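You operate a simulated robot arm through the tools that you are given. There is no shell and no other tool. Be economical: measure what you need, move in short steps, check, and stop when the job is done.

You run a simulated robot arm. Do the job below in one go: nothing can be reset, and whatever is moved stays where it is left.

## Task
Trace the ring on the tile at N24 in black paint, with the light box on High.
Fine: set switch and dial before tracing; use the thin brush from the rack, no stray dabs, put it back; lay the traced tile in the free bay at N25; the yellow tile stays, clean.
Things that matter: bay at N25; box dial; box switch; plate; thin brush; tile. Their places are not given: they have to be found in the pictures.

The check looks at the end state, three seconds after you hand in, the way a careful person would. Anything else that was tipped, shoved, dropped, spilled or broken makes it a failure.

## Robot
A 7-joint arm with a two-finger parallel gripper, fixed in place. Base frame: the origin is at the foot of the arm, x ahead of it, y to its left, z up; the work surface is at about z = 0. Lengths are in mm, angles in degrees, forces in N, time in s.
With the tool pointing down near the work surface it reaches from about 220 to 580 mm from the base axis. Its first joint turns from -66.0 to 66.0 degrees. Payload 2.5 kg.
The TCP is the grasp point between the finger pads, 23 mm short of the fingertips. In the tool frame z runs along the fingers and y along their closing line. Largest opening 94 mm; finger width 38, thickness 10; the body of the gripper, 54 by 96 mm, starts 39 mm behind the TCP.
Orientation is told as [roll, pitch, yaw] about the base's x, y, z axes, in that order, counted from this pose: with the fingers straight down and closing along the base's y, the tool's x points along the base's -x, its y along +y and its z along -z.

## Interface
- The arm moves only by the tool play_rows. Its argument "commands" is a list of rows, each an object of numbers (a shift or turn left out is 0, a gripper value left out holds the last): "ax", "ay", "az": the turn, a rotation vector about the tool's x, y, z in rad; "dx", "dy", "dz": the shift along the tool's x, y, z in mm; "jaw": the gripper command, from -1 (fully open) to 1 (shut), values between in proportion. In form: [{"ax": .., "ay": .., "az": .., "dx": .., "dy": .., "dz": .., "jaw": ..}, ...]. A call has 1 to 12 rows; each row is the pose to reach, as a shift and turn from the pose commanded when the call began, along the tool's axes at that moment. Each row takes 0.2 s and may step no farther than 50 mm and 8.6 degrees from the row before; otherwise, or with a gripper value out of range, the whole call is refused. A pose out of reach is approached as far as the arm can. The call stops where the force on the tool passes 40 N (or 10 N more than at its start, if that is more) or the arm is blocked; 0.2 s more then pass. Each finger travels about 108 mm/s and halts on what it meets, pressing with about 25 N; the grip force reading is that of the motor and also rises with nothing between the fingers. The clock runs only during rows and for 0.2 s after the last one: add rows that repeat a pose to give the fingers time. The reply holds the time, the measured pose of the TCP, the force on the tool along the base axes, the opening and the grip force, in the units named above and with some noise, with the torque about the TCP (base axes, N m) and any sound that the robot's microphone picked up, and new pictures: "pictures" is both (left out), scene, wrist or none.
- Cameras (640 x 400 px; columns grow to the right, rows downward): "scene" is fixed at [112.3, -398.3, 552.2]; the picture's right is [0.88, -0.47, 0.00], its down [-0.24, -0.45, -0.86] and it looks along [0.40, 0.76, -0.51] (base axes); focal length 350 px, centre (320, 200). "wrist" rides on the gripper at [86, 16, -75] in the tool frame; the picture's right is [-0.18, 0.98, 0.00], its down [-0.58, -0.11, -0.81] and it looks along [-0.79, -0.15, 0.59] (tool axes); focal length 243 px, centre (320, 200).
- locate(camera, pixels): for up to 12 pixels [column, row] of the newest picture of that camera ("zoom" is the newest enlarged one), the place [x, y, z] in the base frame of the surface seen there, good to about 2 mm. The clock stands still meanwhile.
- close_up(camera, box): a new picture of the part [left, top, right, bottom] of that camera's present view, enlarged. The clock stands still meanwhile.
- hand_in(): hands the job in; it is judged then, once.

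Keep the steps short. Do not move on a guess: measure, check each grasp and each placing, and mend mistakes. In all there are 80 turns and 200 pictures (those below and enlarged ones count). Leave the gripper open and the arm clear of the work at the hand-in unless told otherwise, and finish with a single line.

The tools are called by a JSON object that holds its "name" and its "arguments". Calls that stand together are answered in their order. play_rows: Moves the arm, as the interface text tells. Its arguments: {"type":"object","properties":{"commands":{"type":"array"},"pictures":{"type":"string","enum":["both","scene","wrist","none"]}},"required":["commands"]} The other tools are called the same way: locate (camera, pixels) gives the place of the surface under pixels of a picture; close_up (camera, box) takes an enlarged picture of a part of a camera's view; hand_in () hands the job in.

At the start:

```text
time: 0.0
eef_pos: [314.5, 284.2, 311.1]
ee_rot: [0.0, 0.0, 0.1]
ft_force: [-0.5, -0.6, -0.1]
ft_torque: [-0.02, 0.0, 0.01]
finger_gap: 94.0
gripper_force: 0.1
```

scene: 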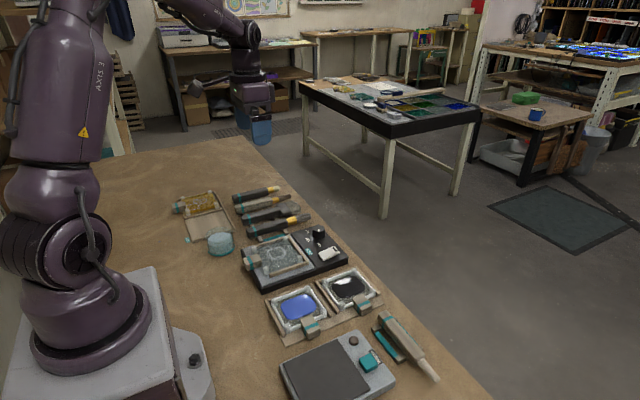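
wrist: 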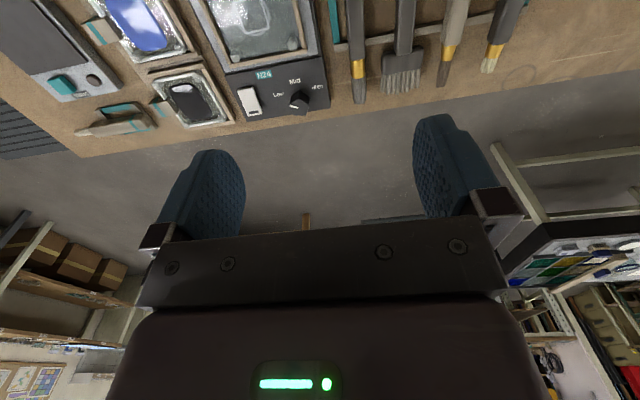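

I start by enlarging the work area in the scene view and the wrist view.

{"name": "close_up", "arguments": {"camera": "scene", "box": [160, 170, 360, 295]}}

{"name": "close_up", "arguments": {"camera": "scene", "box": [240, 260, 450, 400]}}

{"name": "close_up", "arguments": {"camera": "wrist", "box": [200, 0, 520, 130]}}

```text
3.20 times, centred on (260, 232) of scene
```

zoom: 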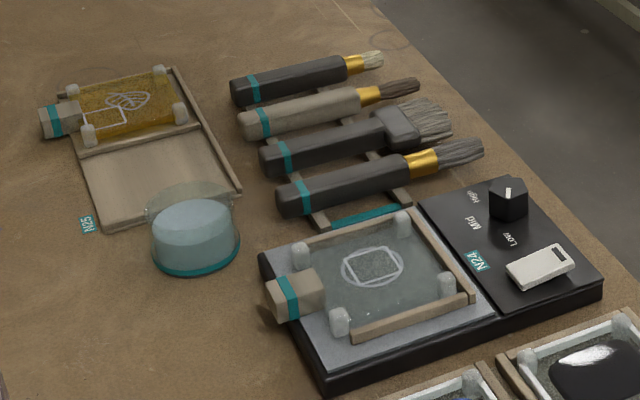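

```text
2.86 times, centred on (345, 330) of scene
```

zoom: 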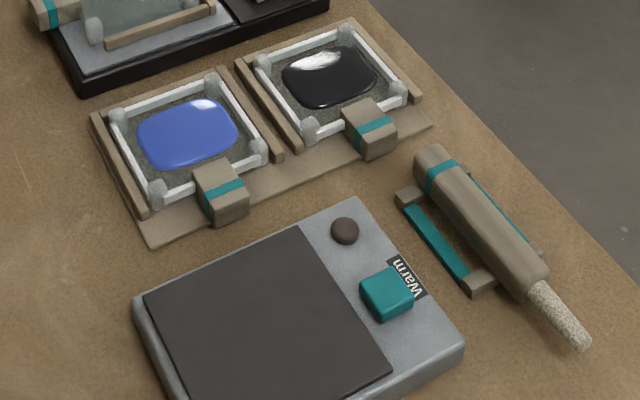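

```text
2.00 times, centred on (360, 65) of wrist
```

zoom: 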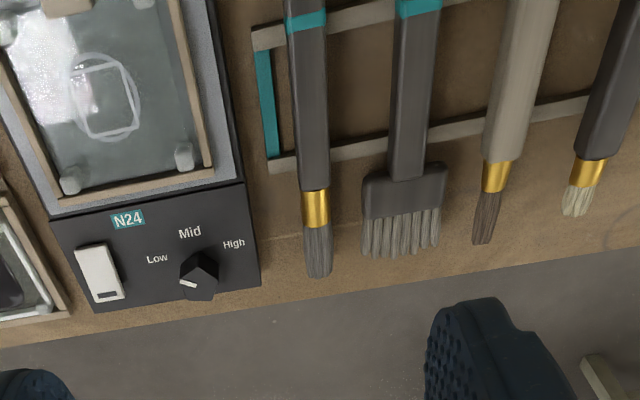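

I measure the key points in the scene view: brushes, tile, box, bay.

{"name": "locate", "arguments": {"camera": "scene", "pixels": [[240, 197], [278, 188], [243, 209], [286, 199], [248, 218], [297, 211], [252, 231], [306, 218], [276, 255], [252, 261], [329, 253], [319, 232]]}}

{"name": "locate", "arguments": {"camera": "scene", "pixels": [[220, 238], [209, 222], [186, 240], [201, 202], [178, 208], [346, 286], [298, 306], [366, 300], [311, 327], [395, 330], [369, 362], [330, 380]]}}

```text
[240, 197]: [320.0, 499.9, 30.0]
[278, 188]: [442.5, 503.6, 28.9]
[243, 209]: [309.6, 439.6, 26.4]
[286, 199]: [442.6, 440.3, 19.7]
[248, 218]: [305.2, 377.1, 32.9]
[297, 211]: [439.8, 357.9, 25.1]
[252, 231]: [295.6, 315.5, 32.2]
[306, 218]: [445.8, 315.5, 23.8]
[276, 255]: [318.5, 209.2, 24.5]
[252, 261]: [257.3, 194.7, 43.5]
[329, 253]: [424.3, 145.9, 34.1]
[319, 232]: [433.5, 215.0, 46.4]
```

```text
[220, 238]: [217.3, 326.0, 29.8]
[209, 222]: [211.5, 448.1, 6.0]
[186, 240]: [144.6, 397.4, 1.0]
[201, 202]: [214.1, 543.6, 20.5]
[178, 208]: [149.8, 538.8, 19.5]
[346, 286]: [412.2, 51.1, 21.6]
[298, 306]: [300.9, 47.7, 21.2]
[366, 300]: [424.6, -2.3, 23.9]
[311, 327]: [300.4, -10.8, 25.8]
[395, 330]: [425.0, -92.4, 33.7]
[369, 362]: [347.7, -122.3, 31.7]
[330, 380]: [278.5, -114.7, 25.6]
```

I enlarge bay N25 and the light box further.

{"name": "close_up", "arguments": {"camera": "scene", "box": [165, 180, 261, 260]}}

{"name": "close_up", "arguments": {"camera": "scene", "box": [236, 220, 356, 295]}}

{"name": "close_up", "arguments": {"camera": "scene", "box": [226, 180, 322, 240]}}

```text
5.00 times, centred on (213, 220) of scene
```

zoom: 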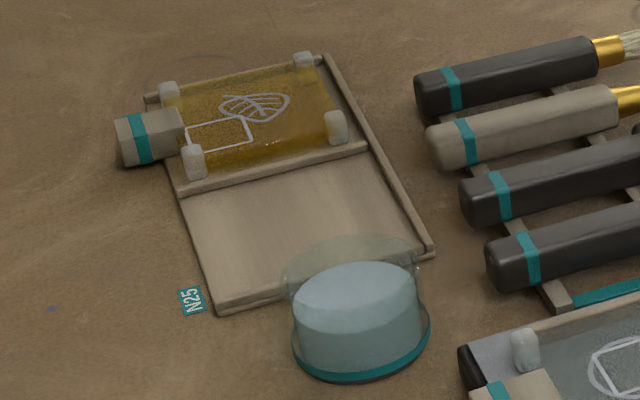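

```text
5.33 times, centred on (296, 258) of scene
```

zoom: 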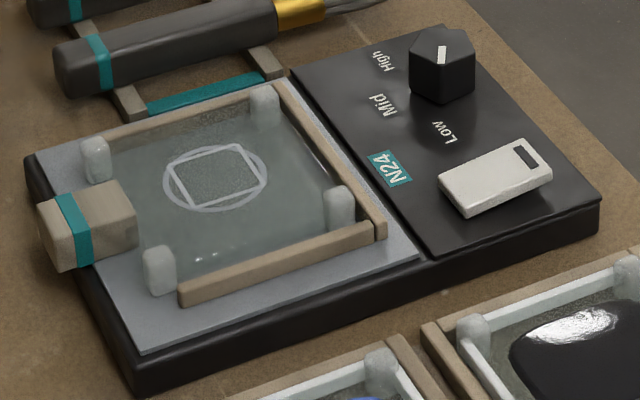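

```text
6.67 times, centred on (274, 210) of scene
```

zoom: 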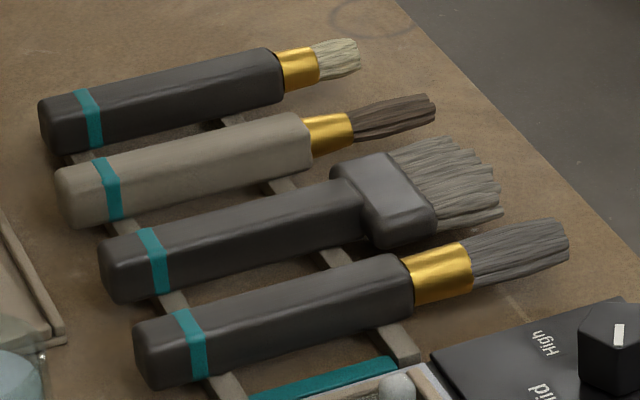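

I measure bay corners, jar base and the tile's geometry.

{"name": "locate", "arguments": {"camera": "scene", "pixels": [[209, 241], [250, 230], [201, 217], [237, 210], [221, 252], [209, 250], [237, 250], [247, 245], [224, 253], [220, 245], [197, 239], [230, 193]]}}

{"name": "locate", "arguments": {"camera": "scene", "pixels": [[254, 249], [285, 238], [299, 259], [265, 270], [258, 258], [247, 262], [250, 268], [266, 265], [268, 253], [286, 254], [275, 248], [278, 259]]}}

{"name": "locate", "arguments": {"camera": "scene", "pixels": [[320, 254], [338, 249], [333, 258], [323, 259], [314, 232], [319, 228], [324, 233], [319, 240], [308, 231], [308, 240], [319, 245], [309, 252]]}}

```text
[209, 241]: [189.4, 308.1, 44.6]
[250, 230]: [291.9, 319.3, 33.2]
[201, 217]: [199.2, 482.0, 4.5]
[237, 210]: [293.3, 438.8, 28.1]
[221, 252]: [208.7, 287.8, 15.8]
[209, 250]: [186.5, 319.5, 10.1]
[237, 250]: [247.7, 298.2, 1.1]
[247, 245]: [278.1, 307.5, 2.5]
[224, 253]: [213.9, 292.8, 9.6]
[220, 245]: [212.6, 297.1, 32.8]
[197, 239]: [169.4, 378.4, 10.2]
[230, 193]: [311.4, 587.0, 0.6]
```

```text
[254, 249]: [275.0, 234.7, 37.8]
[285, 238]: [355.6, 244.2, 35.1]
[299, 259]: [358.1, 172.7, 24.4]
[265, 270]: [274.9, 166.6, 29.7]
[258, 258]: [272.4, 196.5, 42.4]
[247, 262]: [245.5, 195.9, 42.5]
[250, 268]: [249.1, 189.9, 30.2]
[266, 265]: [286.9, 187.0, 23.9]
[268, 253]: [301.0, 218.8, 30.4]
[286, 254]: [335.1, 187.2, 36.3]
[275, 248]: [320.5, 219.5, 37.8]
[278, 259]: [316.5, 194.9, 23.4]
```

```text
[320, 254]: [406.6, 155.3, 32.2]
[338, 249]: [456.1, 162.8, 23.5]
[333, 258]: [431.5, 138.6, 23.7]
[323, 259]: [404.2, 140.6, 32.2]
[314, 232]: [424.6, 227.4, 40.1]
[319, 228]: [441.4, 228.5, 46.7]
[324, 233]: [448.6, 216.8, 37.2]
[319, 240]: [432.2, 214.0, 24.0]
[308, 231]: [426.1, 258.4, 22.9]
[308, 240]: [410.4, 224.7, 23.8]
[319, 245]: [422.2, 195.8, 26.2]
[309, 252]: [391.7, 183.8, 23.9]
```

The tan-handled brush with the narrow dark tip (y≈440) looks thinnest. Next: a closer wrist look at dial and switch: move down to about (366,195,190).

{"name": "play_rows", "arguments": {"commands": [{"dx": -12, "dy": -22, "dz": 30}, {"dx": -25, "dy": -45, "dz": 60}, {"dx": -38, "dy": -67, "dz": 90}, {"dx": -51, "dy": -89, "dz": 121}], "pictures": "wrist"}}

```text
time: 1.0
eef_pos: [369.2, 194.8, 189.6]
ee_rot: [0.0, 0.0, 0.0]
ft_force: [0.0, -0.2, 1.0]
ft_torque: [-0.03, 0.0, 0.03]
finger_gap: 93.9
gripper_force: 0.0
```

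wrist: 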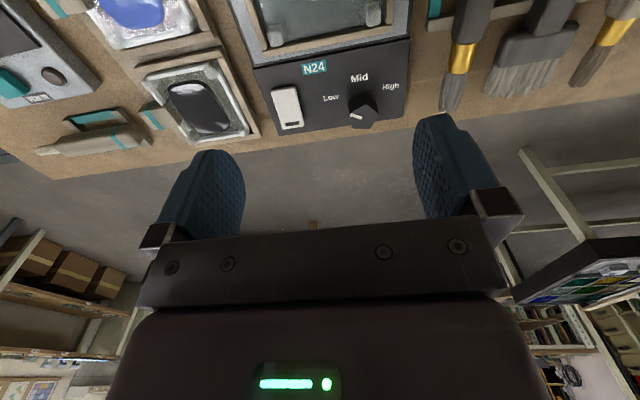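

{"name": "close_up", "arguments": {"camera": "wrist", "box": [240, 40, 420, 152]}}

{"name": "close_up", "arguments": {"camera": "scene", "box": [292, 220, 356, 260]}}

```text
3.56 times, centred on (330, 96) of wrist
```

zoom: 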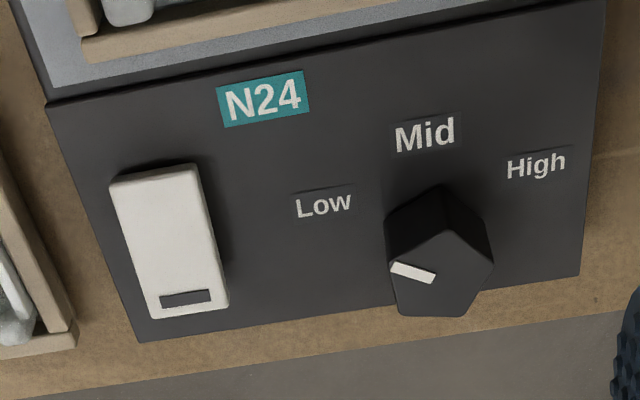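

```text
10.00 times, centred on (324, 240) of scene
```

zoom: 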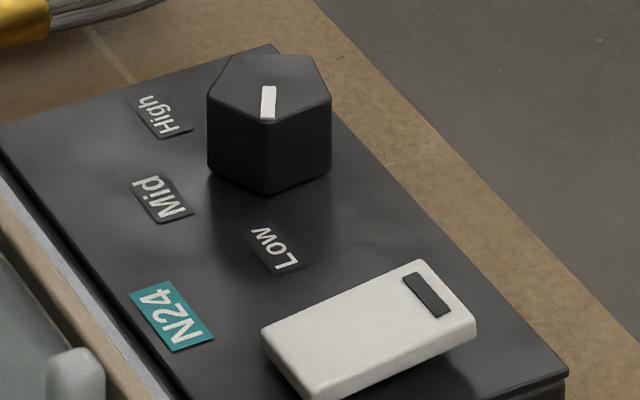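

Dial points to Low; the rocker seems tilted. I measure the rocker ends, label centres and knob vertices on the enlarged scene picture.

{"name": "locate", "arguments": {"camera": "zoom", "pixels": [[290, 345], [345, 320], [400, 300], [430, 285], [275, 250], [162, 200], [160, 118], [268, 85], [218, 95], [328, 95], [268, 115], [268, 62]]}}

{"name": "locate", "arguments": {"camera": "wrist", "pixels": [[287, 92], [288, 105], [292, 120], [275, 92], [300, 90], [363, 110], [352, 114], [362, 116], [331, 98], [359, 78], [391, 86], [370, 101]]}}

```text
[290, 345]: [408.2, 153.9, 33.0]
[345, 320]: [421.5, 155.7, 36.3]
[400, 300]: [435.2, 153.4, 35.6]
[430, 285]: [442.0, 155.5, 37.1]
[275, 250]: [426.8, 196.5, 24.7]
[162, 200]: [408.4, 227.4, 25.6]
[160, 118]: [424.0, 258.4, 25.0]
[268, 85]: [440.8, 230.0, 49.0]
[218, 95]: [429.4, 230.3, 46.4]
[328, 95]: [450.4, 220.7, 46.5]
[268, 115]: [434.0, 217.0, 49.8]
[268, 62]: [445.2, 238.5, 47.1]
```

```text
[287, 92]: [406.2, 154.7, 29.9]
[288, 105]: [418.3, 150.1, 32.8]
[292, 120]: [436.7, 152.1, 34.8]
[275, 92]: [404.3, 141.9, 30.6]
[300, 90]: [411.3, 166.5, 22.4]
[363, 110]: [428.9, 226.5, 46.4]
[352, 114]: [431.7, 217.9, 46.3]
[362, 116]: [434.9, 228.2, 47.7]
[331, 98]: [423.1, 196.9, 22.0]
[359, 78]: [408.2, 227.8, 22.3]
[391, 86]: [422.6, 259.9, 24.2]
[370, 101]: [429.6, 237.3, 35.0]
```

The rocker's marked +x end (z≈37) is up, so I press that at (441,154). Close the jaw and go above (455,154), tips at z≈67, finger width covering x 436–474.

{"name": "play_rows", "arguments": {"commands": [{"dx": -22, "dy": -10, "dz": 25, "jaw": 1}, {"dx": -43, "dy": -20, "dz": 50}, {"dx": -65, "dy": -30, "dz": 75}, {"dx": -86, "dy": -41, "dz": 100}, {"dx": -86, "dy": -41, "dz": 100}], "pictures": "both"}}

{"name": "locate", "arguments": {"camera": "scene", "pixels": [[193, 242], [235, 230], [185, 218], [222, 210], [208, 249], [221, 255], [235, 246], [194, 209], [217, 202], [179, 207], [214, 190], [182, 200]]}}

```text
time: 2.2
eef_pos: [451.8, 153.0, 90.0]
ee_rot: [0.0, 0.0, 0.1]
ft_force: [-0.3, 0.9, -0.3]
ft_torque: [-0.02, 0.01, 0.0]
finger_gap: 0.0
gripper_force: 25.5
```

scene: 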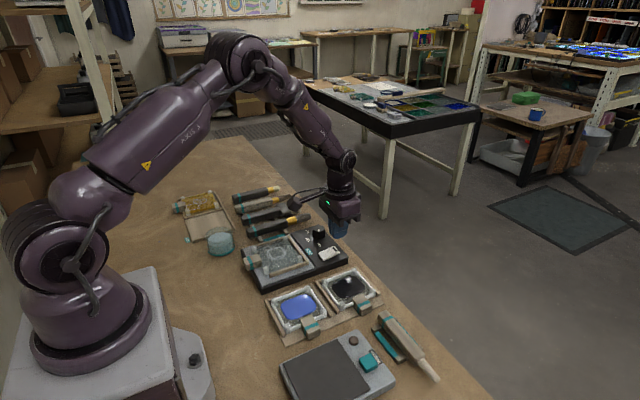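
wrist: 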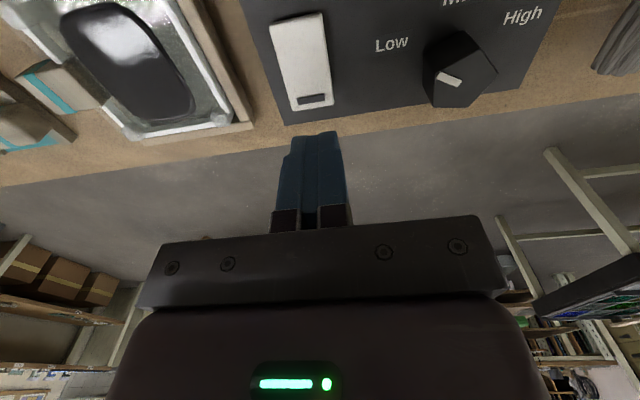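

```text
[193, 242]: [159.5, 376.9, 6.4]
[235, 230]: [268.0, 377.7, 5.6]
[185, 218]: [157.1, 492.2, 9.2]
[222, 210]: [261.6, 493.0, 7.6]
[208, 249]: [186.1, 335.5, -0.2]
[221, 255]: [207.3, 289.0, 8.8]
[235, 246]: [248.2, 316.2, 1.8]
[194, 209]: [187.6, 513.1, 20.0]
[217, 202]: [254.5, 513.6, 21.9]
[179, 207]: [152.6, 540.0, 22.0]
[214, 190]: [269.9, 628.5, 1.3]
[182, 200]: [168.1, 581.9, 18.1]
```

Switch's raised end is right under the fingers. Press down in small steps to tips at z≈29.

{"name": "play_rows", "arguments": {"commands": [{"dz": 12}, {"dz": 22}, {"dz": 26}, {"dz": 30}, {"dz": 33}, {"dz": 36}, {"dz": 39}, {"dz": 39}], "pictures": "none"}}

```text
time: 3.9
eef_pos: [454.7, 153.7, 54.4]
ee_rot: [0.1, -0.2, 0.0]
ft_force: [-1.3, -1.3, 5.4]
ft_torque: [-0.06, 0.13, -0.03]
finger_gap: 0.0
gripper_force: 24.7
stopped in row 8: the force on the tool passed its limit at 48 N (the readings are from after the stop); the commanded pose is now the measured one
```

Something resisted at tip z≈31. Rise 60 mm and back off to look.

{"name": "play_rows", "arguments": {"commands": [{"dz": -20}, {"dz": -50}, {"dz": -80, "dx": 15}, {"dz": -90, "dx": 40}], "pictures": "both"}}

{"name": "close_up", "arguments": {"camera": "scene", "box": [236, 220, 356, 295]}}

{"name": "close_up", "arguments": {"camera": "wrist", "box": [240, 0, 560, 200]}}

```text
time: 4.9
eef_pos: [414.6, 155.2, 145.9]
ee_rot: [0.0, -0.1, 0.1]
ft_force: [0.3, 0.5, 0.1]
ft_torque: [0.05, 0.01, -0.01]
finger_gap: 0.0
gripper_force: 25.2
```

scene: 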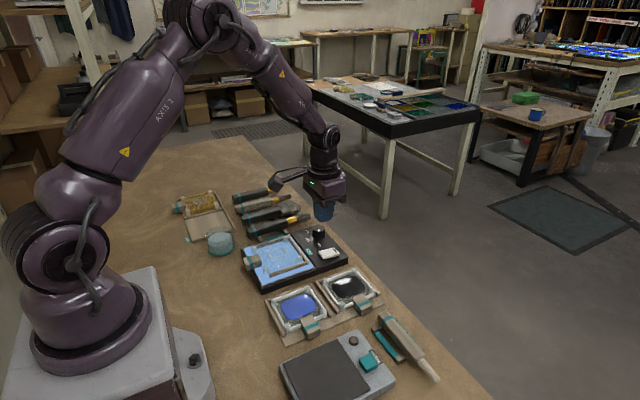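
wrist: 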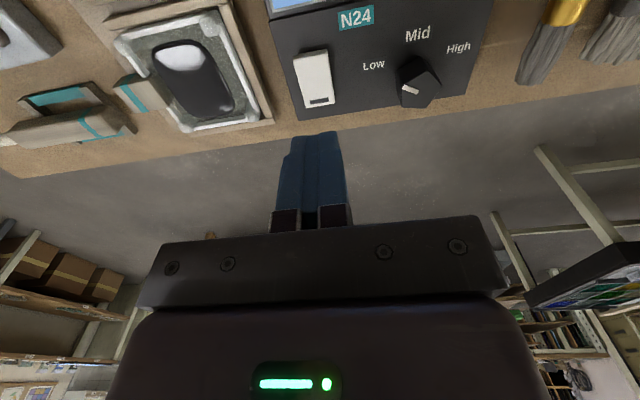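

```text
5.33 times, centred on (296, 258) of scene
```

zoom: 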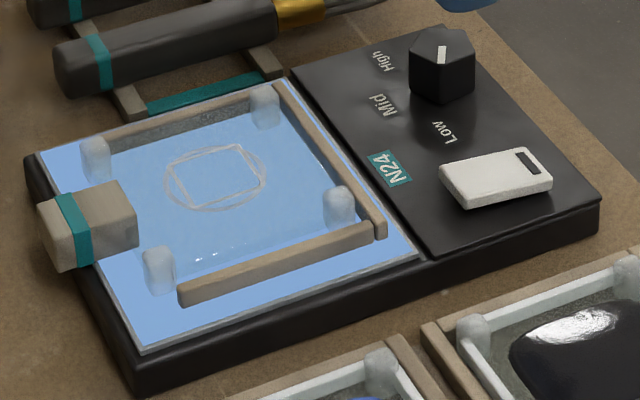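

```text
2.00 times, centred on (400, 100) of wrist
```

zoom: 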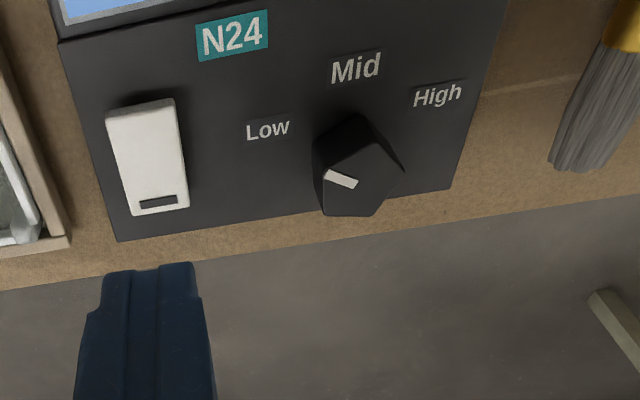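

The box lights up: switch is on. Now measure knob vertices on the wrist zoom.

{"name": "locate", "arguments": {"camera": "zoom", "pixels": [[322, 178], [362, 148], [398, 171], [371, 210], [328, 210], [358, 182], [331, 175], [352, 184], [268, 130], [356, 68], [438, 96]]}}

```text
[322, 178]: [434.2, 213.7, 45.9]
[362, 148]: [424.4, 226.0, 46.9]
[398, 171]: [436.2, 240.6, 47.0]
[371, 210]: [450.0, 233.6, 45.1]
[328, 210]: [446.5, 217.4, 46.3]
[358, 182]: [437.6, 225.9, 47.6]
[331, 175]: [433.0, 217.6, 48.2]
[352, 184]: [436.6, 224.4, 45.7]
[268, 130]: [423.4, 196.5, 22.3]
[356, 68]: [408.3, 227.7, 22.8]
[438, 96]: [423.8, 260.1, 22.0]
```

Knob centre ≈ (438,227), a vertex along the pointer. I hover at yaw +49 with jaw at about 46 mm so the fingers meet a flat and a vertex.

{"name": "play_rows", "arguments": {"commands": [{"dx": -4, "dy": 12, "dz": 0, "az": -0.1425, "jaw": 0.02}, {"dx": -8, "dy": 24, "dz": 0, "az": -0.285}, {"dx": -12, "dy": 36, "dz": 10, "az": -0.4275}, {"dx": -16, "dy": 48, "dz": 20, "az": -0.57}, {"dx": -20, "dy": 60, "dz": 35, "az": -0.7125}, {"dx": -23.4, "dy": 72.1, "dz": 51, "az": -0.855}, {"dx": -23.4, "dy": 72.1, "dz": 51, "az": -0.855}], "pictures": "both"}}

```text
time: 6.5
eef_pos: [437.4, 227.9, 94.1]
ee_rot: [-0.1, -0.2, 49.1]
ft_force: [0.2, 0.0, 0.2]
ft_torque: [-0.01, 0.0, -0.02]
finger_gap: 46.1
gripper_force: 0.1
```

scene: 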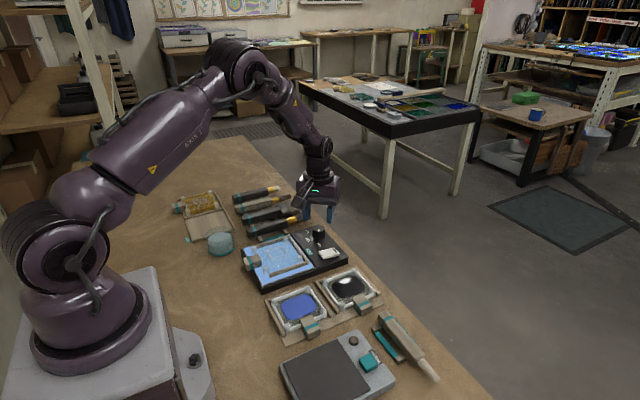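
wrist: 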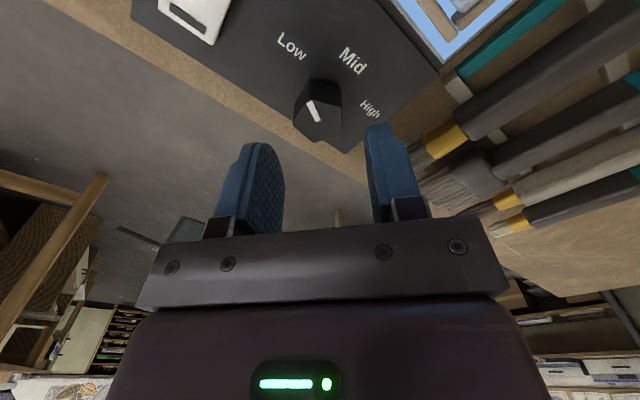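

Knob sits centred between the fingers. Descend to TCP z≈55 and close on it.

{"name": "play_rows", "arguments": {"commands": [{"dz": 13}, {"dz": 26}, {"dz": 39}, {"dz": 39, "jaw": 0.6}, {"dz": 39, "jaw": 0.6}, {"dz": 39, "jaw": 0.6}], "pictures": "wrist"}}

```text
time: 7.9
eef_pos: [438.3, 225.4, 52.5]
ee_rot: [-0.3, -0.1, 48.8]
ft_force: [12.4, -11.7, -1.2]
ft_torque: [-0.24, 0.19, -0.03]
finger_gap: 30.7
gripper_force: 45.1
```

wrist: 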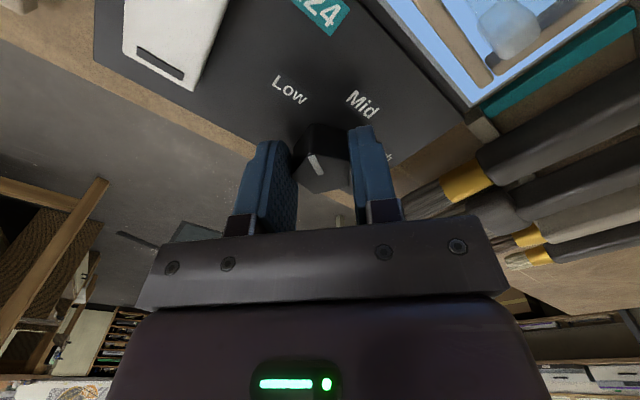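

One finger touched first (side force along the closing line), so the knob is ~4 mm toward −tool-y. Reopen a bit, shift, and close again.

{"name": "play_rows", "arguments": {"commands": [{"jaw": 0.1}, {"dy": -4, "jaw": 0.1}, {"dy": -4, "jaw": 0.1}, {"dy": -4, "jaw": 0.6}, {"dy": -4, "jaw": 0.6}, {"dy": -4, "jaw": 0.6}], "pictures": "wrist"}}

{"name": "close_up", "arguments": {"camera": "wrist", "box": [220, 40, 460, 190]}}

```text
time: 9.3
eef_pos: [438.4, 224.0, 53.6]
ee_rot: [0.1, 0.0, 49.0]
ft_force: [-9.8, 4.5, 4.0]
ft_torque: [-0.17, -0.07, -0.03]
finger_gap: 30.5
gripper_force: 45.3
```

wrist: 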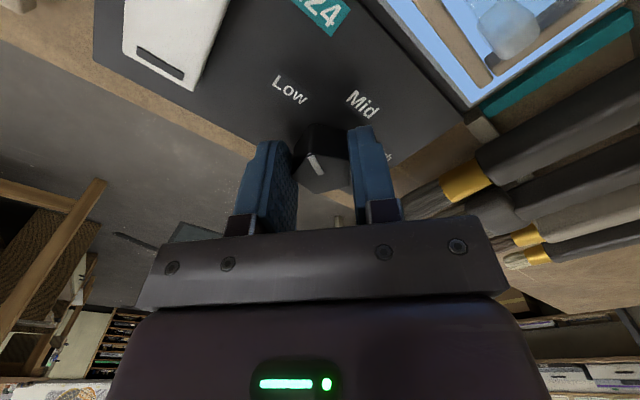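

```text
2.67 times, centred on (340, 115) of wrist
```

zoom: 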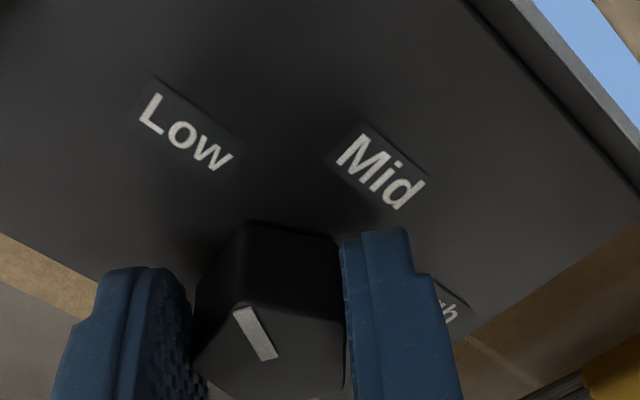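

Same gap with reversed force, so the knob is really 30 mm wide and held on both sides. Centre the arm (+1.5 mm) and turn clockwise, first 1.7 rad.

{"name": "play_rows", "arguments": {"commands": [{"dy": 1.5}, {"dy": 1.5, "az": 0.145}, {"dy": 1.5, "az": 0.29}, {"dy": 1.5, "az": 0.435}, {"dy": 1.5, "az": 0.58}, {"dy": 1.5, "az": 0.725}, {"dy": 1.5, "az": 0.87}, {"dy": 1.5, "az": 1.015}, {"dy": 1.5, "az": 1.16}, {"dy": 1.5, "az": 1.305}, {"dy": 1.5, "az": 1.45}, {"dy": 1.5, "az": 1.595}], "pictures": "both"}}

{"name": "close_up", "arguments": {"camera": "wrist", "box": [220, 40, 460, 190]}}

```text
time: 11.9
eef_pos: [437.4, 228.7, 54.3]
ee_rot: [0.3, 0.2, -42.3]
ft_force: [-6.9, 22.1, -25.5]
ft_torque: [0.01, 0.41, 0.07]
finger_gap: 29.9
gripper_force: 44.9
```

scene: 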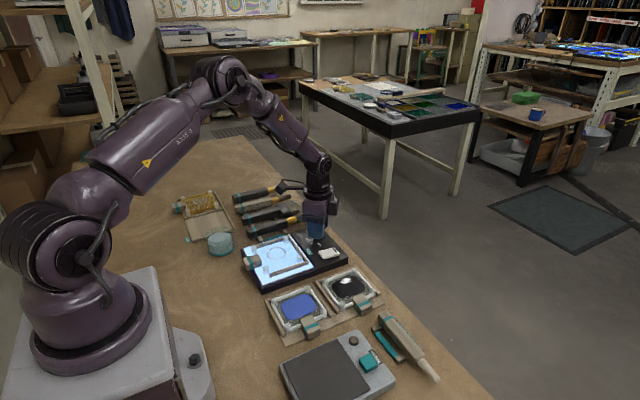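
wrist: 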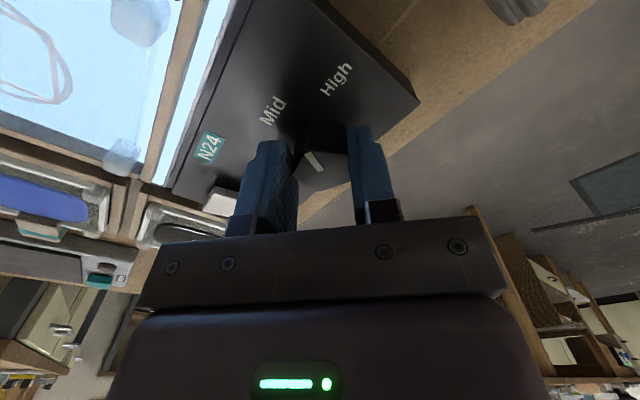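

```text
2.67 times, centred on (340, 115) of wrist
```

zoom: 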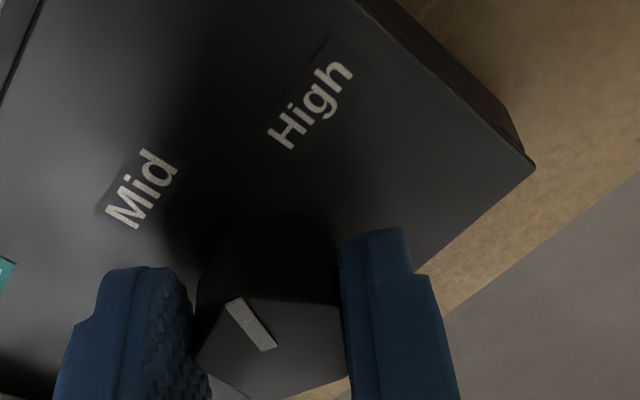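

The knob follows the fingers and the panel is brighter. About 39° remain; relax the side load slightly and turn on.

{"name": "play_rows", "arguments": {"commands": [{"dx": 1, "dy": 1, "dz": 1}, {"dx": 1, "dy": 1, "dz": 1, "az": 0.14}, {"dx": 1, "dy": 1, "dz": 1, "az": 0.28}, {"dx": 1, "dy": 1, "dz": 1, "az": 0.42}, {"dx": 1, "dy": 1, "dz": 1, "az": 0.56}, {"dx": 1, "dy": 1, "dz": 1, "az": 0.69}], "pictures": "wrist"}}

{"name": "close_up", "arguments": {"camera": "wrist", "box": [220, 40, 460, 190]}}

```text
time: 13.3
eef_pos: [439.5, 229.6, 53.4]
ee_rot: [0.3, 0.4, -81.9]
ft_force: [-13.1, 20.1, 17.8]
ft_torque: [-0.22, 0.7, 0.34]
finger_gap: 29.7
gripper_force: 44.9
```

wrist: 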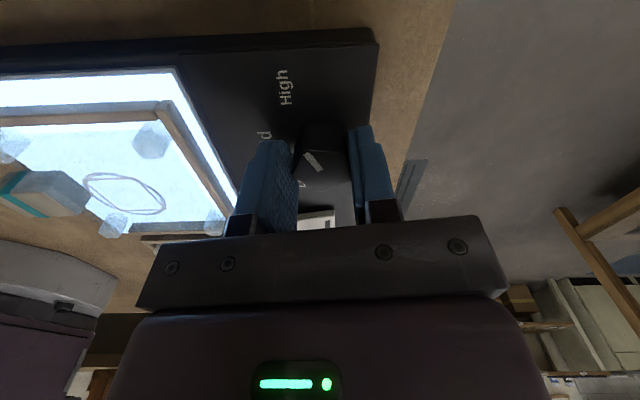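

```text
2.67 times, centred on (340, 115) of wrist
```

zoom: 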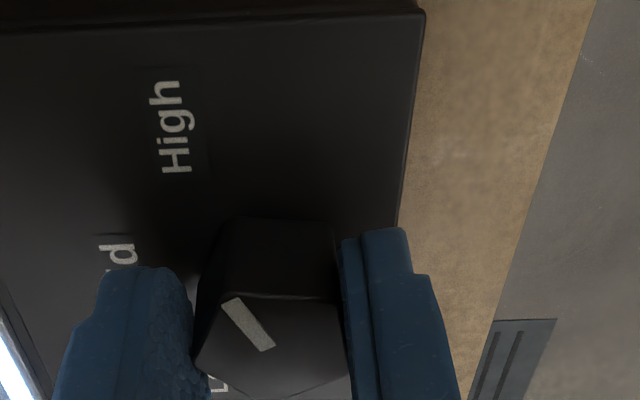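

Pointer now aims at "High" and there's a stop-like torque. Open and rise.

{"name": "play_rows", "arguments": {"commands": [{"jaw": 0.1}, {"jaw": 0.1}, {"dz": -20}, {"dz": -50}, {"dz": -90}, {"dz": -130, "dx": 20}], "pictures": "both"}}

{"name": "close_up", "arguments": {"camera": "scene", "box": [236, 220, 356, 295]}}

{"name": "close_up", "arguments": {"camera": "wrist", "box": [220, 0, 460, 150]}}

```text
time: 14.7
eef_pos: [433.5, 244.6, 184.5]
ee_rot: [0.2, 0.1, -81.9]
ft_force: [-0.2, 0.5, -0.3]
ft_torque: [-0.03, 0.0, -0.03]
finger_gap: 42.1
gripper_force: 0.1
```

scene: 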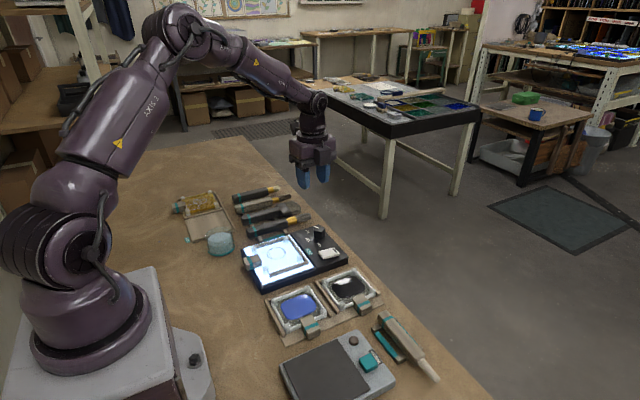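
wrist: 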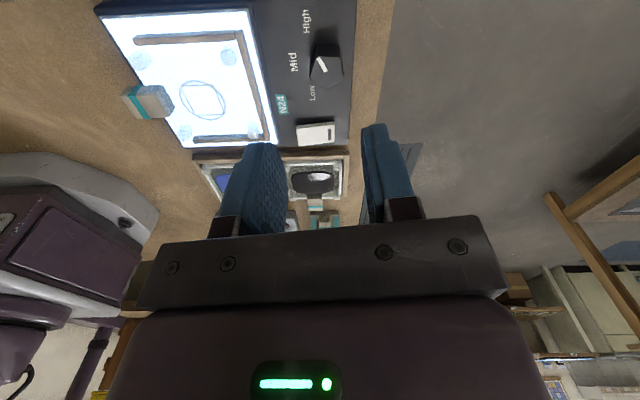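

```text
5.33 times, centred on (296, 258) of scene
```

zoom: 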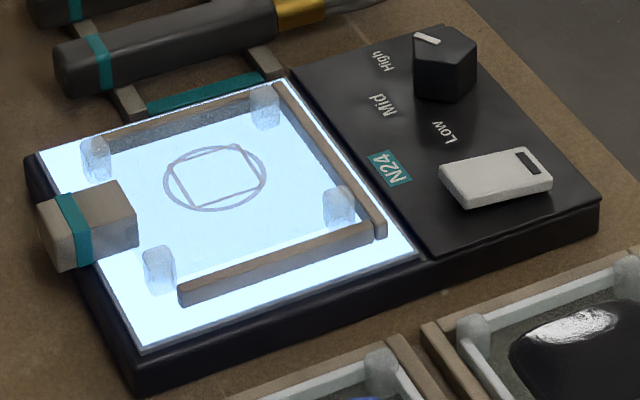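

```text
2.67 times, centred on (340, 75) of wrist
```

zoom: 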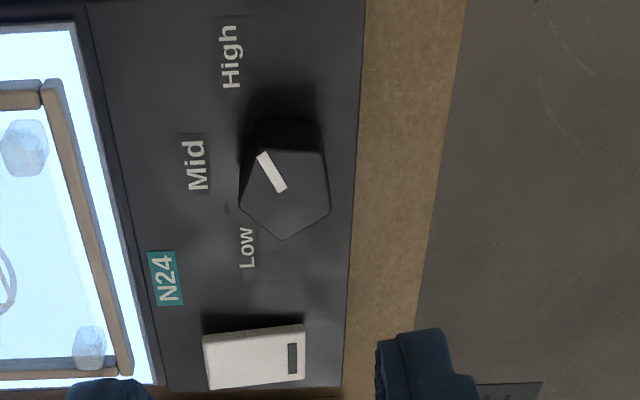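

Light is bright. Check the pointer angle against the High label by measurement, and the ring and nearby things too.

{"name": "locate", "arguments": {"camera": "zoom", "pixels": [[262, 155], [284, 188], [231, 55], [285, 195], [247, 250], [196, 165]]}}

{"name": "close_up", "arguments": {"camera": "wrist", "box": [100, 0, 300, 125]}}

```text
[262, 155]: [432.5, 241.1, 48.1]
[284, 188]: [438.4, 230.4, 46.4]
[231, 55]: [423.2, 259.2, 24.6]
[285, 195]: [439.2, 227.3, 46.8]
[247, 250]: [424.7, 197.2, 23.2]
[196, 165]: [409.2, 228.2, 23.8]
```

```text
3.20 times, centred on (200, 62) of wrist
```

zoom: 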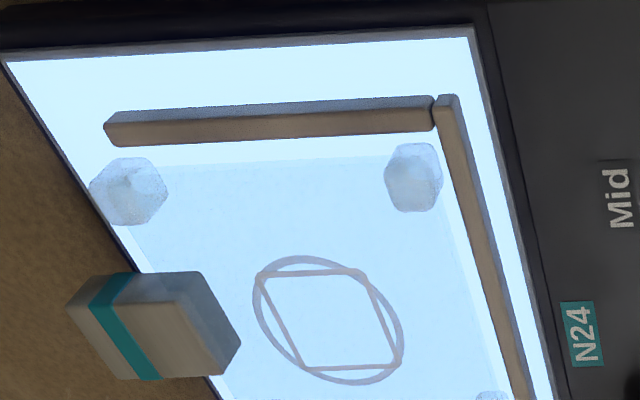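

Pointer at 119° vs High label at 117° — set. Now go look at the brush rack from above: turn to yaw 0, hover at (263,440,250).

{"name": "play_rows", "arguments": {"commands": [{"dx": 21.7, "dy": -14.2, "dz": -6.5, "az": -0.143, "jaw": -0.3}, {"dx": 43.4, "dy": -28.3, "dz": -13, "az": -0.286}, {"dx": 65.1, "dy": -42.5, "dz": -19.5, "az": -0.429}, {"dx": 86.8, "dy": -56.6, "dz": -26, "az": -0.572}, {"dx": 108.5, "dy": -70.8, "dz": -32.5, "az": -0.715}, {"dx": 130.3, "dy": -85, "dz": -39, "az": -0.858}, {"dx": 152, "dy": -99.1, "dz": -45.5, "az": -1.0}, {"dx": 173.7, "dy": -113.3, "dz": -52, "az": -1.143}, {"dx": 195.4, "dy": -127.4, "dz": -58.5, "az": -1.286}, {"dx": 217.1, "dy": -141.6, "dz": -65, "az": -1.43}], "pictures": "wrist"}}

{"name": "close_up", "arguments": {"camera": "wrist", "box": [160, 0, 480, 200]}}

{"name": "close_up", "arguments": {"camera": "scene", "box": [260, 238, 300, 272]}}

```text
time: 16.9
eef_pos: [266.2, 441.8, 249.7]
ee_rot: [0.0, -0.2, 0.1]
ft_force: [-0.5, -0.2, -0.7]
ft_torque: [-0.01, -0.04, -0.01]
finger_gap: 61.2
gripper_force: 0.1
```

wrist: 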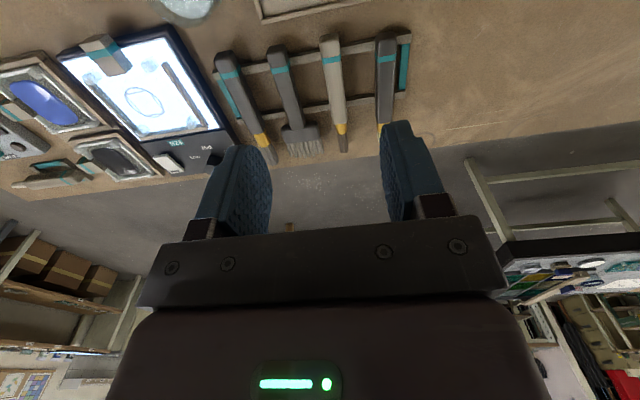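

```text
2.00 times, centred on (320, 100) of wrist
```

zoom: 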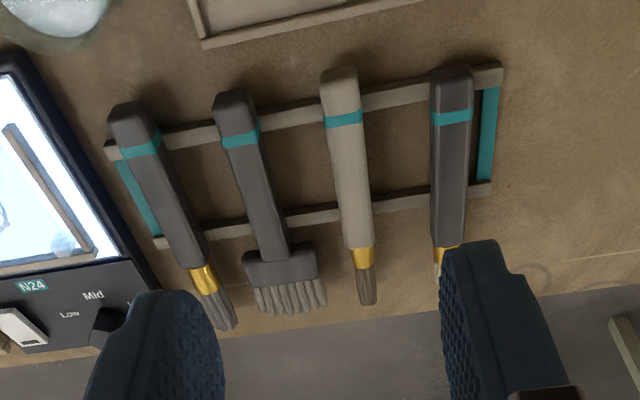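

```text
11.76 times, centred on (280, 255) of scene
```

zoom: 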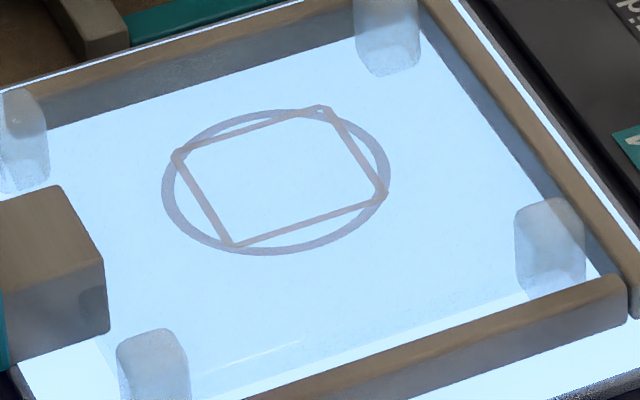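

The ring shows well. Measure ring centreline points in this zoom, and brush/rack points in the wrist picture.

{"name": "locate", "arguments": {"camera": "zoom", "pixels": [[168, 185], [385, 170], [285, 111], [272, 251], [205, 137], [350, 128], [196, 226], [345, 228], [376, 205], [176, 160], [240, 119], [320, 242]]}}

{"name": "locate", "arguments": {"camera": "wrist", "pixels": [[329, 38], [334, 80], [339, 120], [341, 131], [343, 149], [327, 82], [342, 80], [350, 49], [355, 102], [300, 55], [317, 106], [331, 59]]}}

```text
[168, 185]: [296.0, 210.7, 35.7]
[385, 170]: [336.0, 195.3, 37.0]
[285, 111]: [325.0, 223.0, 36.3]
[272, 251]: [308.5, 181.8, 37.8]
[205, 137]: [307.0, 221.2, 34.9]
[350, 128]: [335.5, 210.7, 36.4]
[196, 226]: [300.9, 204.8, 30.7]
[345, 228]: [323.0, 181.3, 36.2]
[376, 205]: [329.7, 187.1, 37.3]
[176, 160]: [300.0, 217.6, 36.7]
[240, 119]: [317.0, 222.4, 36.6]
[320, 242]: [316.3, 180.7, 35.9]
```

```text
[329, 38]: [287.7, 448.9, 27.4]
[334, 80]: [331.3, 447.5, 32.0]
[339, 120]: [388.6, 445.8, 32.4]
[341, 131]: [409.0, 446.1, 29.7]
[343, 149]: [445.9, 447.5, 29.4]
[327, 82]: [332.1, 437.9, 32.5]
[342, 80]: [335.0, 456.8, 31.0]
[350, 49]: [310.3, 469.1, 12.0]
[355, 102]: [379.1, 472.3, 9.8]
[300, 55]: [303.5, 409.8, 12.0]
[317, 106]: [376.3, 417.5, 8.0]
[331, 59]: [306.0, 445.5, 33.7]
```

Brush axis y≈447, handle 20 wide, top z≈32, rack beams at x≈307 and 378; grip midway at x=342. Go to (342,447,90).

{"name": "play_rows", "arguments": {"commands": [{"dx": -19, "dy": 1.3, "dz": 38}, {"dx": -38, "dy": 2.6, "dz": 76}, {"dx": -57, "dy": 4, "dz": 115}, {"dx": -75.8, "dy": 5.2, "dz": 155}, {"dx": -75.8, "dy": 5.2, "dz": 160}], "pictures": "both"}}

{"name": "close_up", "arguments": {"camera": "scene", "box": [226, 160, 322, 240]}}

```text
time: 18.1
eef_pos: [343.1, 445.0, 86.3]
ee_rot: [-0.1, -0.2, 0.1]
ft_force: [-0.7, -0.9, 0.3]
ft_torque: [-0.04, 0.01, 0.02]
finger_gap: 61.1
gripper_force: 0.0
```

scene: 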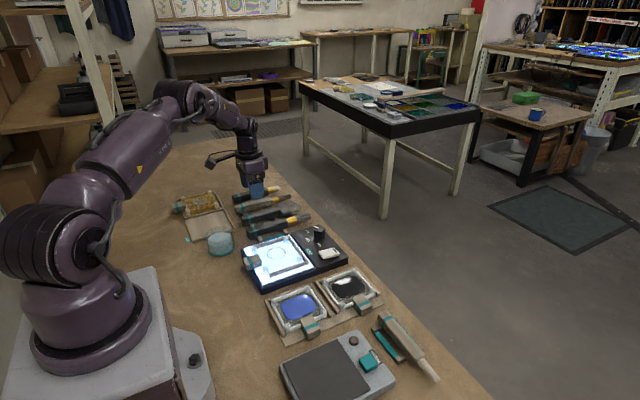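
wrist: 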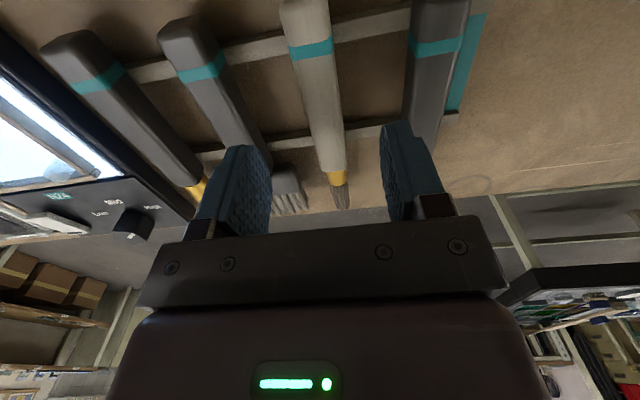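

```text
5.00 times, centred on (274, 200) of scene
```

zoom: 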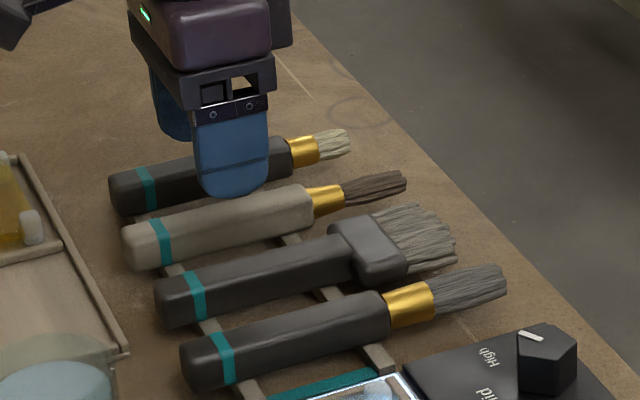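

Fingers straddle the tan brush. Descend to z≈27 and close.

{"name": "play_rows", "arguments": {"commands": [{"dz": 20, "dy": 1}, {"dz": 40, "dy": 1.5}, {"dz": 52, "dy": 1.5}, {"dz": 59, "dy": 1.5}, {"dz": 59, "dy": 1.5, "jaw": 0.9}, {"dz": 59, "dy": 1.5, "jaw": 0.9}, {"dz": 59, "dy": 1.5, "jaw": 0.9}], "pictures": "wrist"}}

```text
time: 19.7
eef_pos: [343.3, 446.8, 29.8]
ee_rot: [-0.1, -0.2, 0.1]
ft_force: [0.1, -0.6, -1.7]
ft_torque: [0.02, -0.01, 0.01]
finger_gap: 21.5
gripper_force: 24.4
```

wrist: 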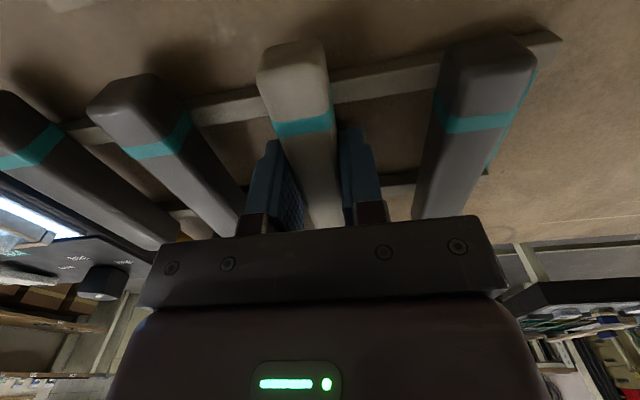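

Gripped at 21.5 mm with no side load. Lift straight up 130 mm and check.

{"name": "play_rows", "arguments": {"commands": [{"dz": -20}, {"dz": -50}, {"dz": -90}, {"dz": -130}], "pictures": "both"}}

{"name": "close_up", "arguments": {"camera": "scene", "box": [216, 130, 344, 210]}}

```text
time: 20.7
eef_pos: [338.5, 448.1, 156.5]
ee_rot: [0.0, -0.2, 0.1]
ft_force: [-0.3, -0.1, -0.8]
ft_torque: [-0.07, -0.01, 0.01]
finger_gap: 21.7
gripper_force: 24.6
```

scene: 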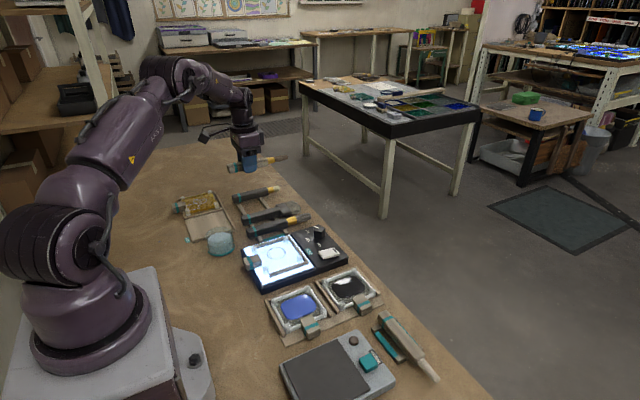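
wrist: 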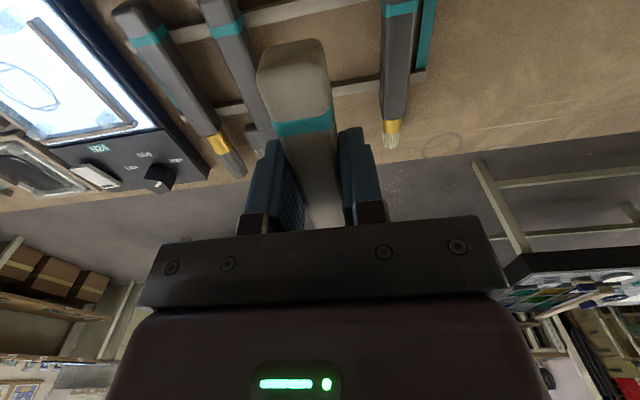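

```text
5.00 times, centred on (280, 170) of scene
```

zoom: 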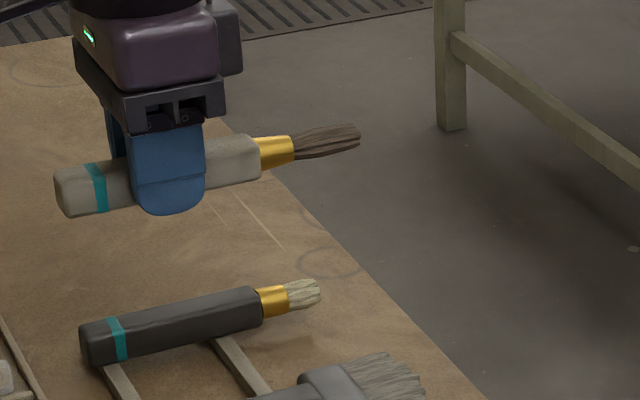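

Brush held level. Measure tip, ferrule and handle points for the tip offset from the TCP.

{"name": "locate", "arguments": {"camera": "zoom", "pixels": [[357, 132], [350, 140], [330, 142], [300, 146], [275, 152], [250, 150], [230, 158], [100, 190], [75, 180]]}}

{"name": "play_rows", "arguments": {"commands": [{"dz": 0}], "pictures": "none"}}

```text
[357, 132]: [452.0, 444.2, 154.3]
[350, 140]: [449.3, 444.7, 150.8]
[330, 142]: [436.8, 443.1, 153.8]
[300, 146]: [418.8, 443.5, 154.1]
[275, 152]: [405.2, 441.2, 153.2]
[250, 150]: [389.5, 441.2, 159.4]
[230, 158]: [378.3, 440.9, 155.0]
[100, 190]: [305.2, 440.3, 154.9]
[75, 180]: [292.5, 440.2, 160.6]
```

```text
time: 21.1
eef_pos: [340.4, 448.7, 156.8]
ee_rot: [0.0, -0.2, 0.1]
ft_force: [-0.4, 0.2, -0.6]
ft_torque: [0.01, 0.01, 0.01]
finger_gap: 21.5
gripper_force: 24.8
```

Tip is ≈111 mm ahead and 3.5 mm below the TCP. Carry it over to above the black plate, pitching 45° so the tip points down.

{"name": "play_rows", "arguments": {"commands": [{"dy": -30, "dz": -20}, {"dy": -64, "dz": -43, "ay": 0.07}, {"dy": -98, "dz": -43, "ay": 0.14}, {"dy": -132, "dz": -43, "ay": 0.21}, {"dy": -166, "dz": -43, "ay": 0.28}, {"dy": -200, "dz": -43, "ay": 0.35}, {"dy": -234, "dz": -43, "ay": 0.42}, {"dy": -268, "dz": -43, "ay": 0.49}, {"dy": -302, "dz": -43, "ay": 0.56}, {"dy": -336, "dz": -43, "ay": 0.64}, {"dy": -370, "dz": -43, "ay": 0.71}, {"dx": 4, "dy": -401, "dz": -43, "ay": 0.785}], "pictures": "both"}}

{"name": "close_up", "arguments": {"camera": "scene", "box": [256, 200, 416, 320]}}

```text
time: 23.7
eef_pos: [338.7, 46.1, 203.9]
ee_rot: [0.1, 44.9, 0.1]
ft_force: [0.3, -0.4, -0.7]
ft_torque: [0.01, 0.03, -0.01]
finger_gap: 21.8
gripper_force: 24.8
```

scene: 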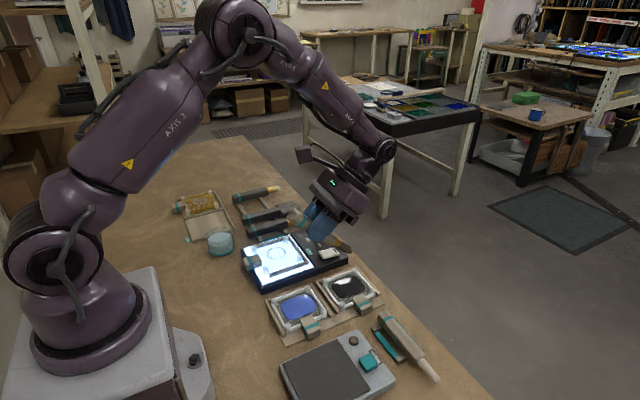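
wrist: 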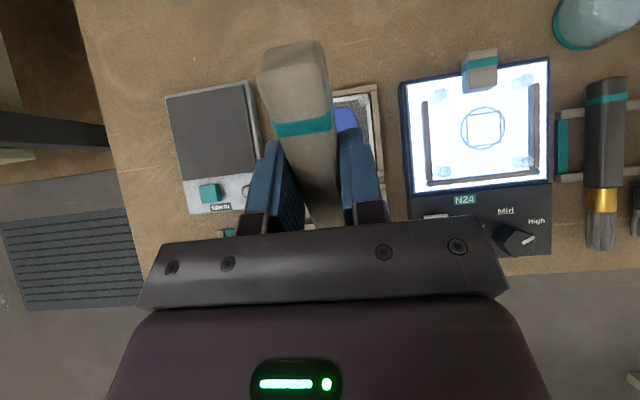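

```text
3.33 times, centred on (336, 260) of scene
```

zoom: 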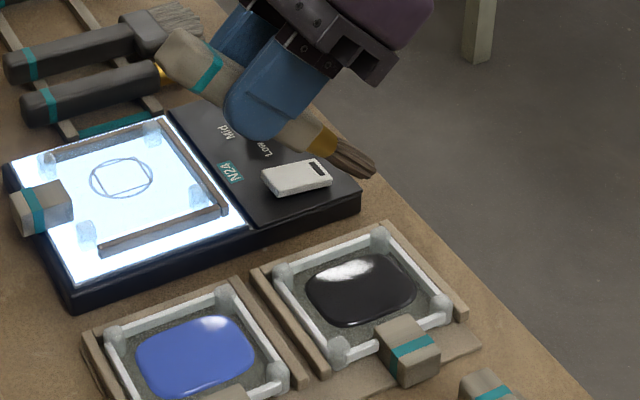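

The tilted wrist gives a near top view. Measure the brush tip and the black paint extents, plus ring points in the wrist view.

{"name": "locate", "arguments": {"camera": "zoom", "pixels": [[374, 175], [366, 166], [358, 172], [312, 285], [360, 290], [410, 290], [350, 265], [350, 318], [360, 305], [400, 300], [335, 258], [320, 345]]}}

{"name": "locate", "arguments": {"camera": "wrist", "pixels": [[461, 128], [505, 128], [483, 107], [483, 149], [468, 112], [498, 112], [468, 143], [498, 143], [484, 128], [482, 60], [482, 85], [443, 96]]}}

{"name": "close_up", "arguments": {"camera": "wrist", "box": [400, 45, 560, 145]}}

```text
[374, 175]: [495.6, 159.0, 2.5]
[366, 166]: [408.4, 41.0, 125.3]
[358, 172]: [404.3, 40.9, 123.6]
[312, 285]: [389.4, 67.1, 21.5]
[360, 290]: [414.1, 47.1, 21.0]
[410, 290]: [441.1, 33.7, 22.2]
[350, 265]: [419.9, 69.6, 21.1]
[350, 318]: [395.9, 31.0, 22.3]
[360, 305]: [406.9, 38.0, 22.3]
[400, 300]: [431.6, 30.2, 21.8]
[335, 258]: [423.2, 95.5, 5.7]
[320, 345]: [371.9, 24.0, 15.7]
```

```text
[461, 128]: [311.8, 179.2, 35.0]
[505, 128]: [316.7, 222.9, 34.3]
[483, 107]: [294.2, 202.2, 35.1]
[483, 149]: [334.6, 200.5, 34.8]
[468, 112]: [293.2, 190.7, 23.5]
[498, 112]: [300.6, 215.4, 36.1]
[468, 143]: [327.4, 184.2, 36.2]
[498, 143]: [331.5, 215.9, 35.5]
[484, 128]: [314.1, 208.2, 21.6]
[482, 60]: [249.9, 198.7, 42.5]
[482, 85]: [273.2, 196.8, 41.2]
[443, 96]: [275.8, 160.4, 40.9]
```

```text
4.00 times, centred on (480, 95) of wrist
```

zoom: 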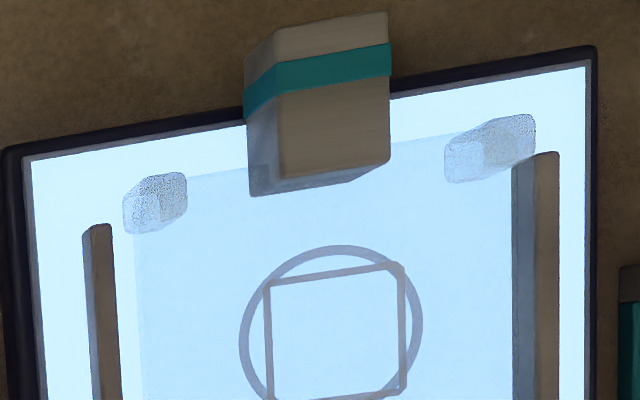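

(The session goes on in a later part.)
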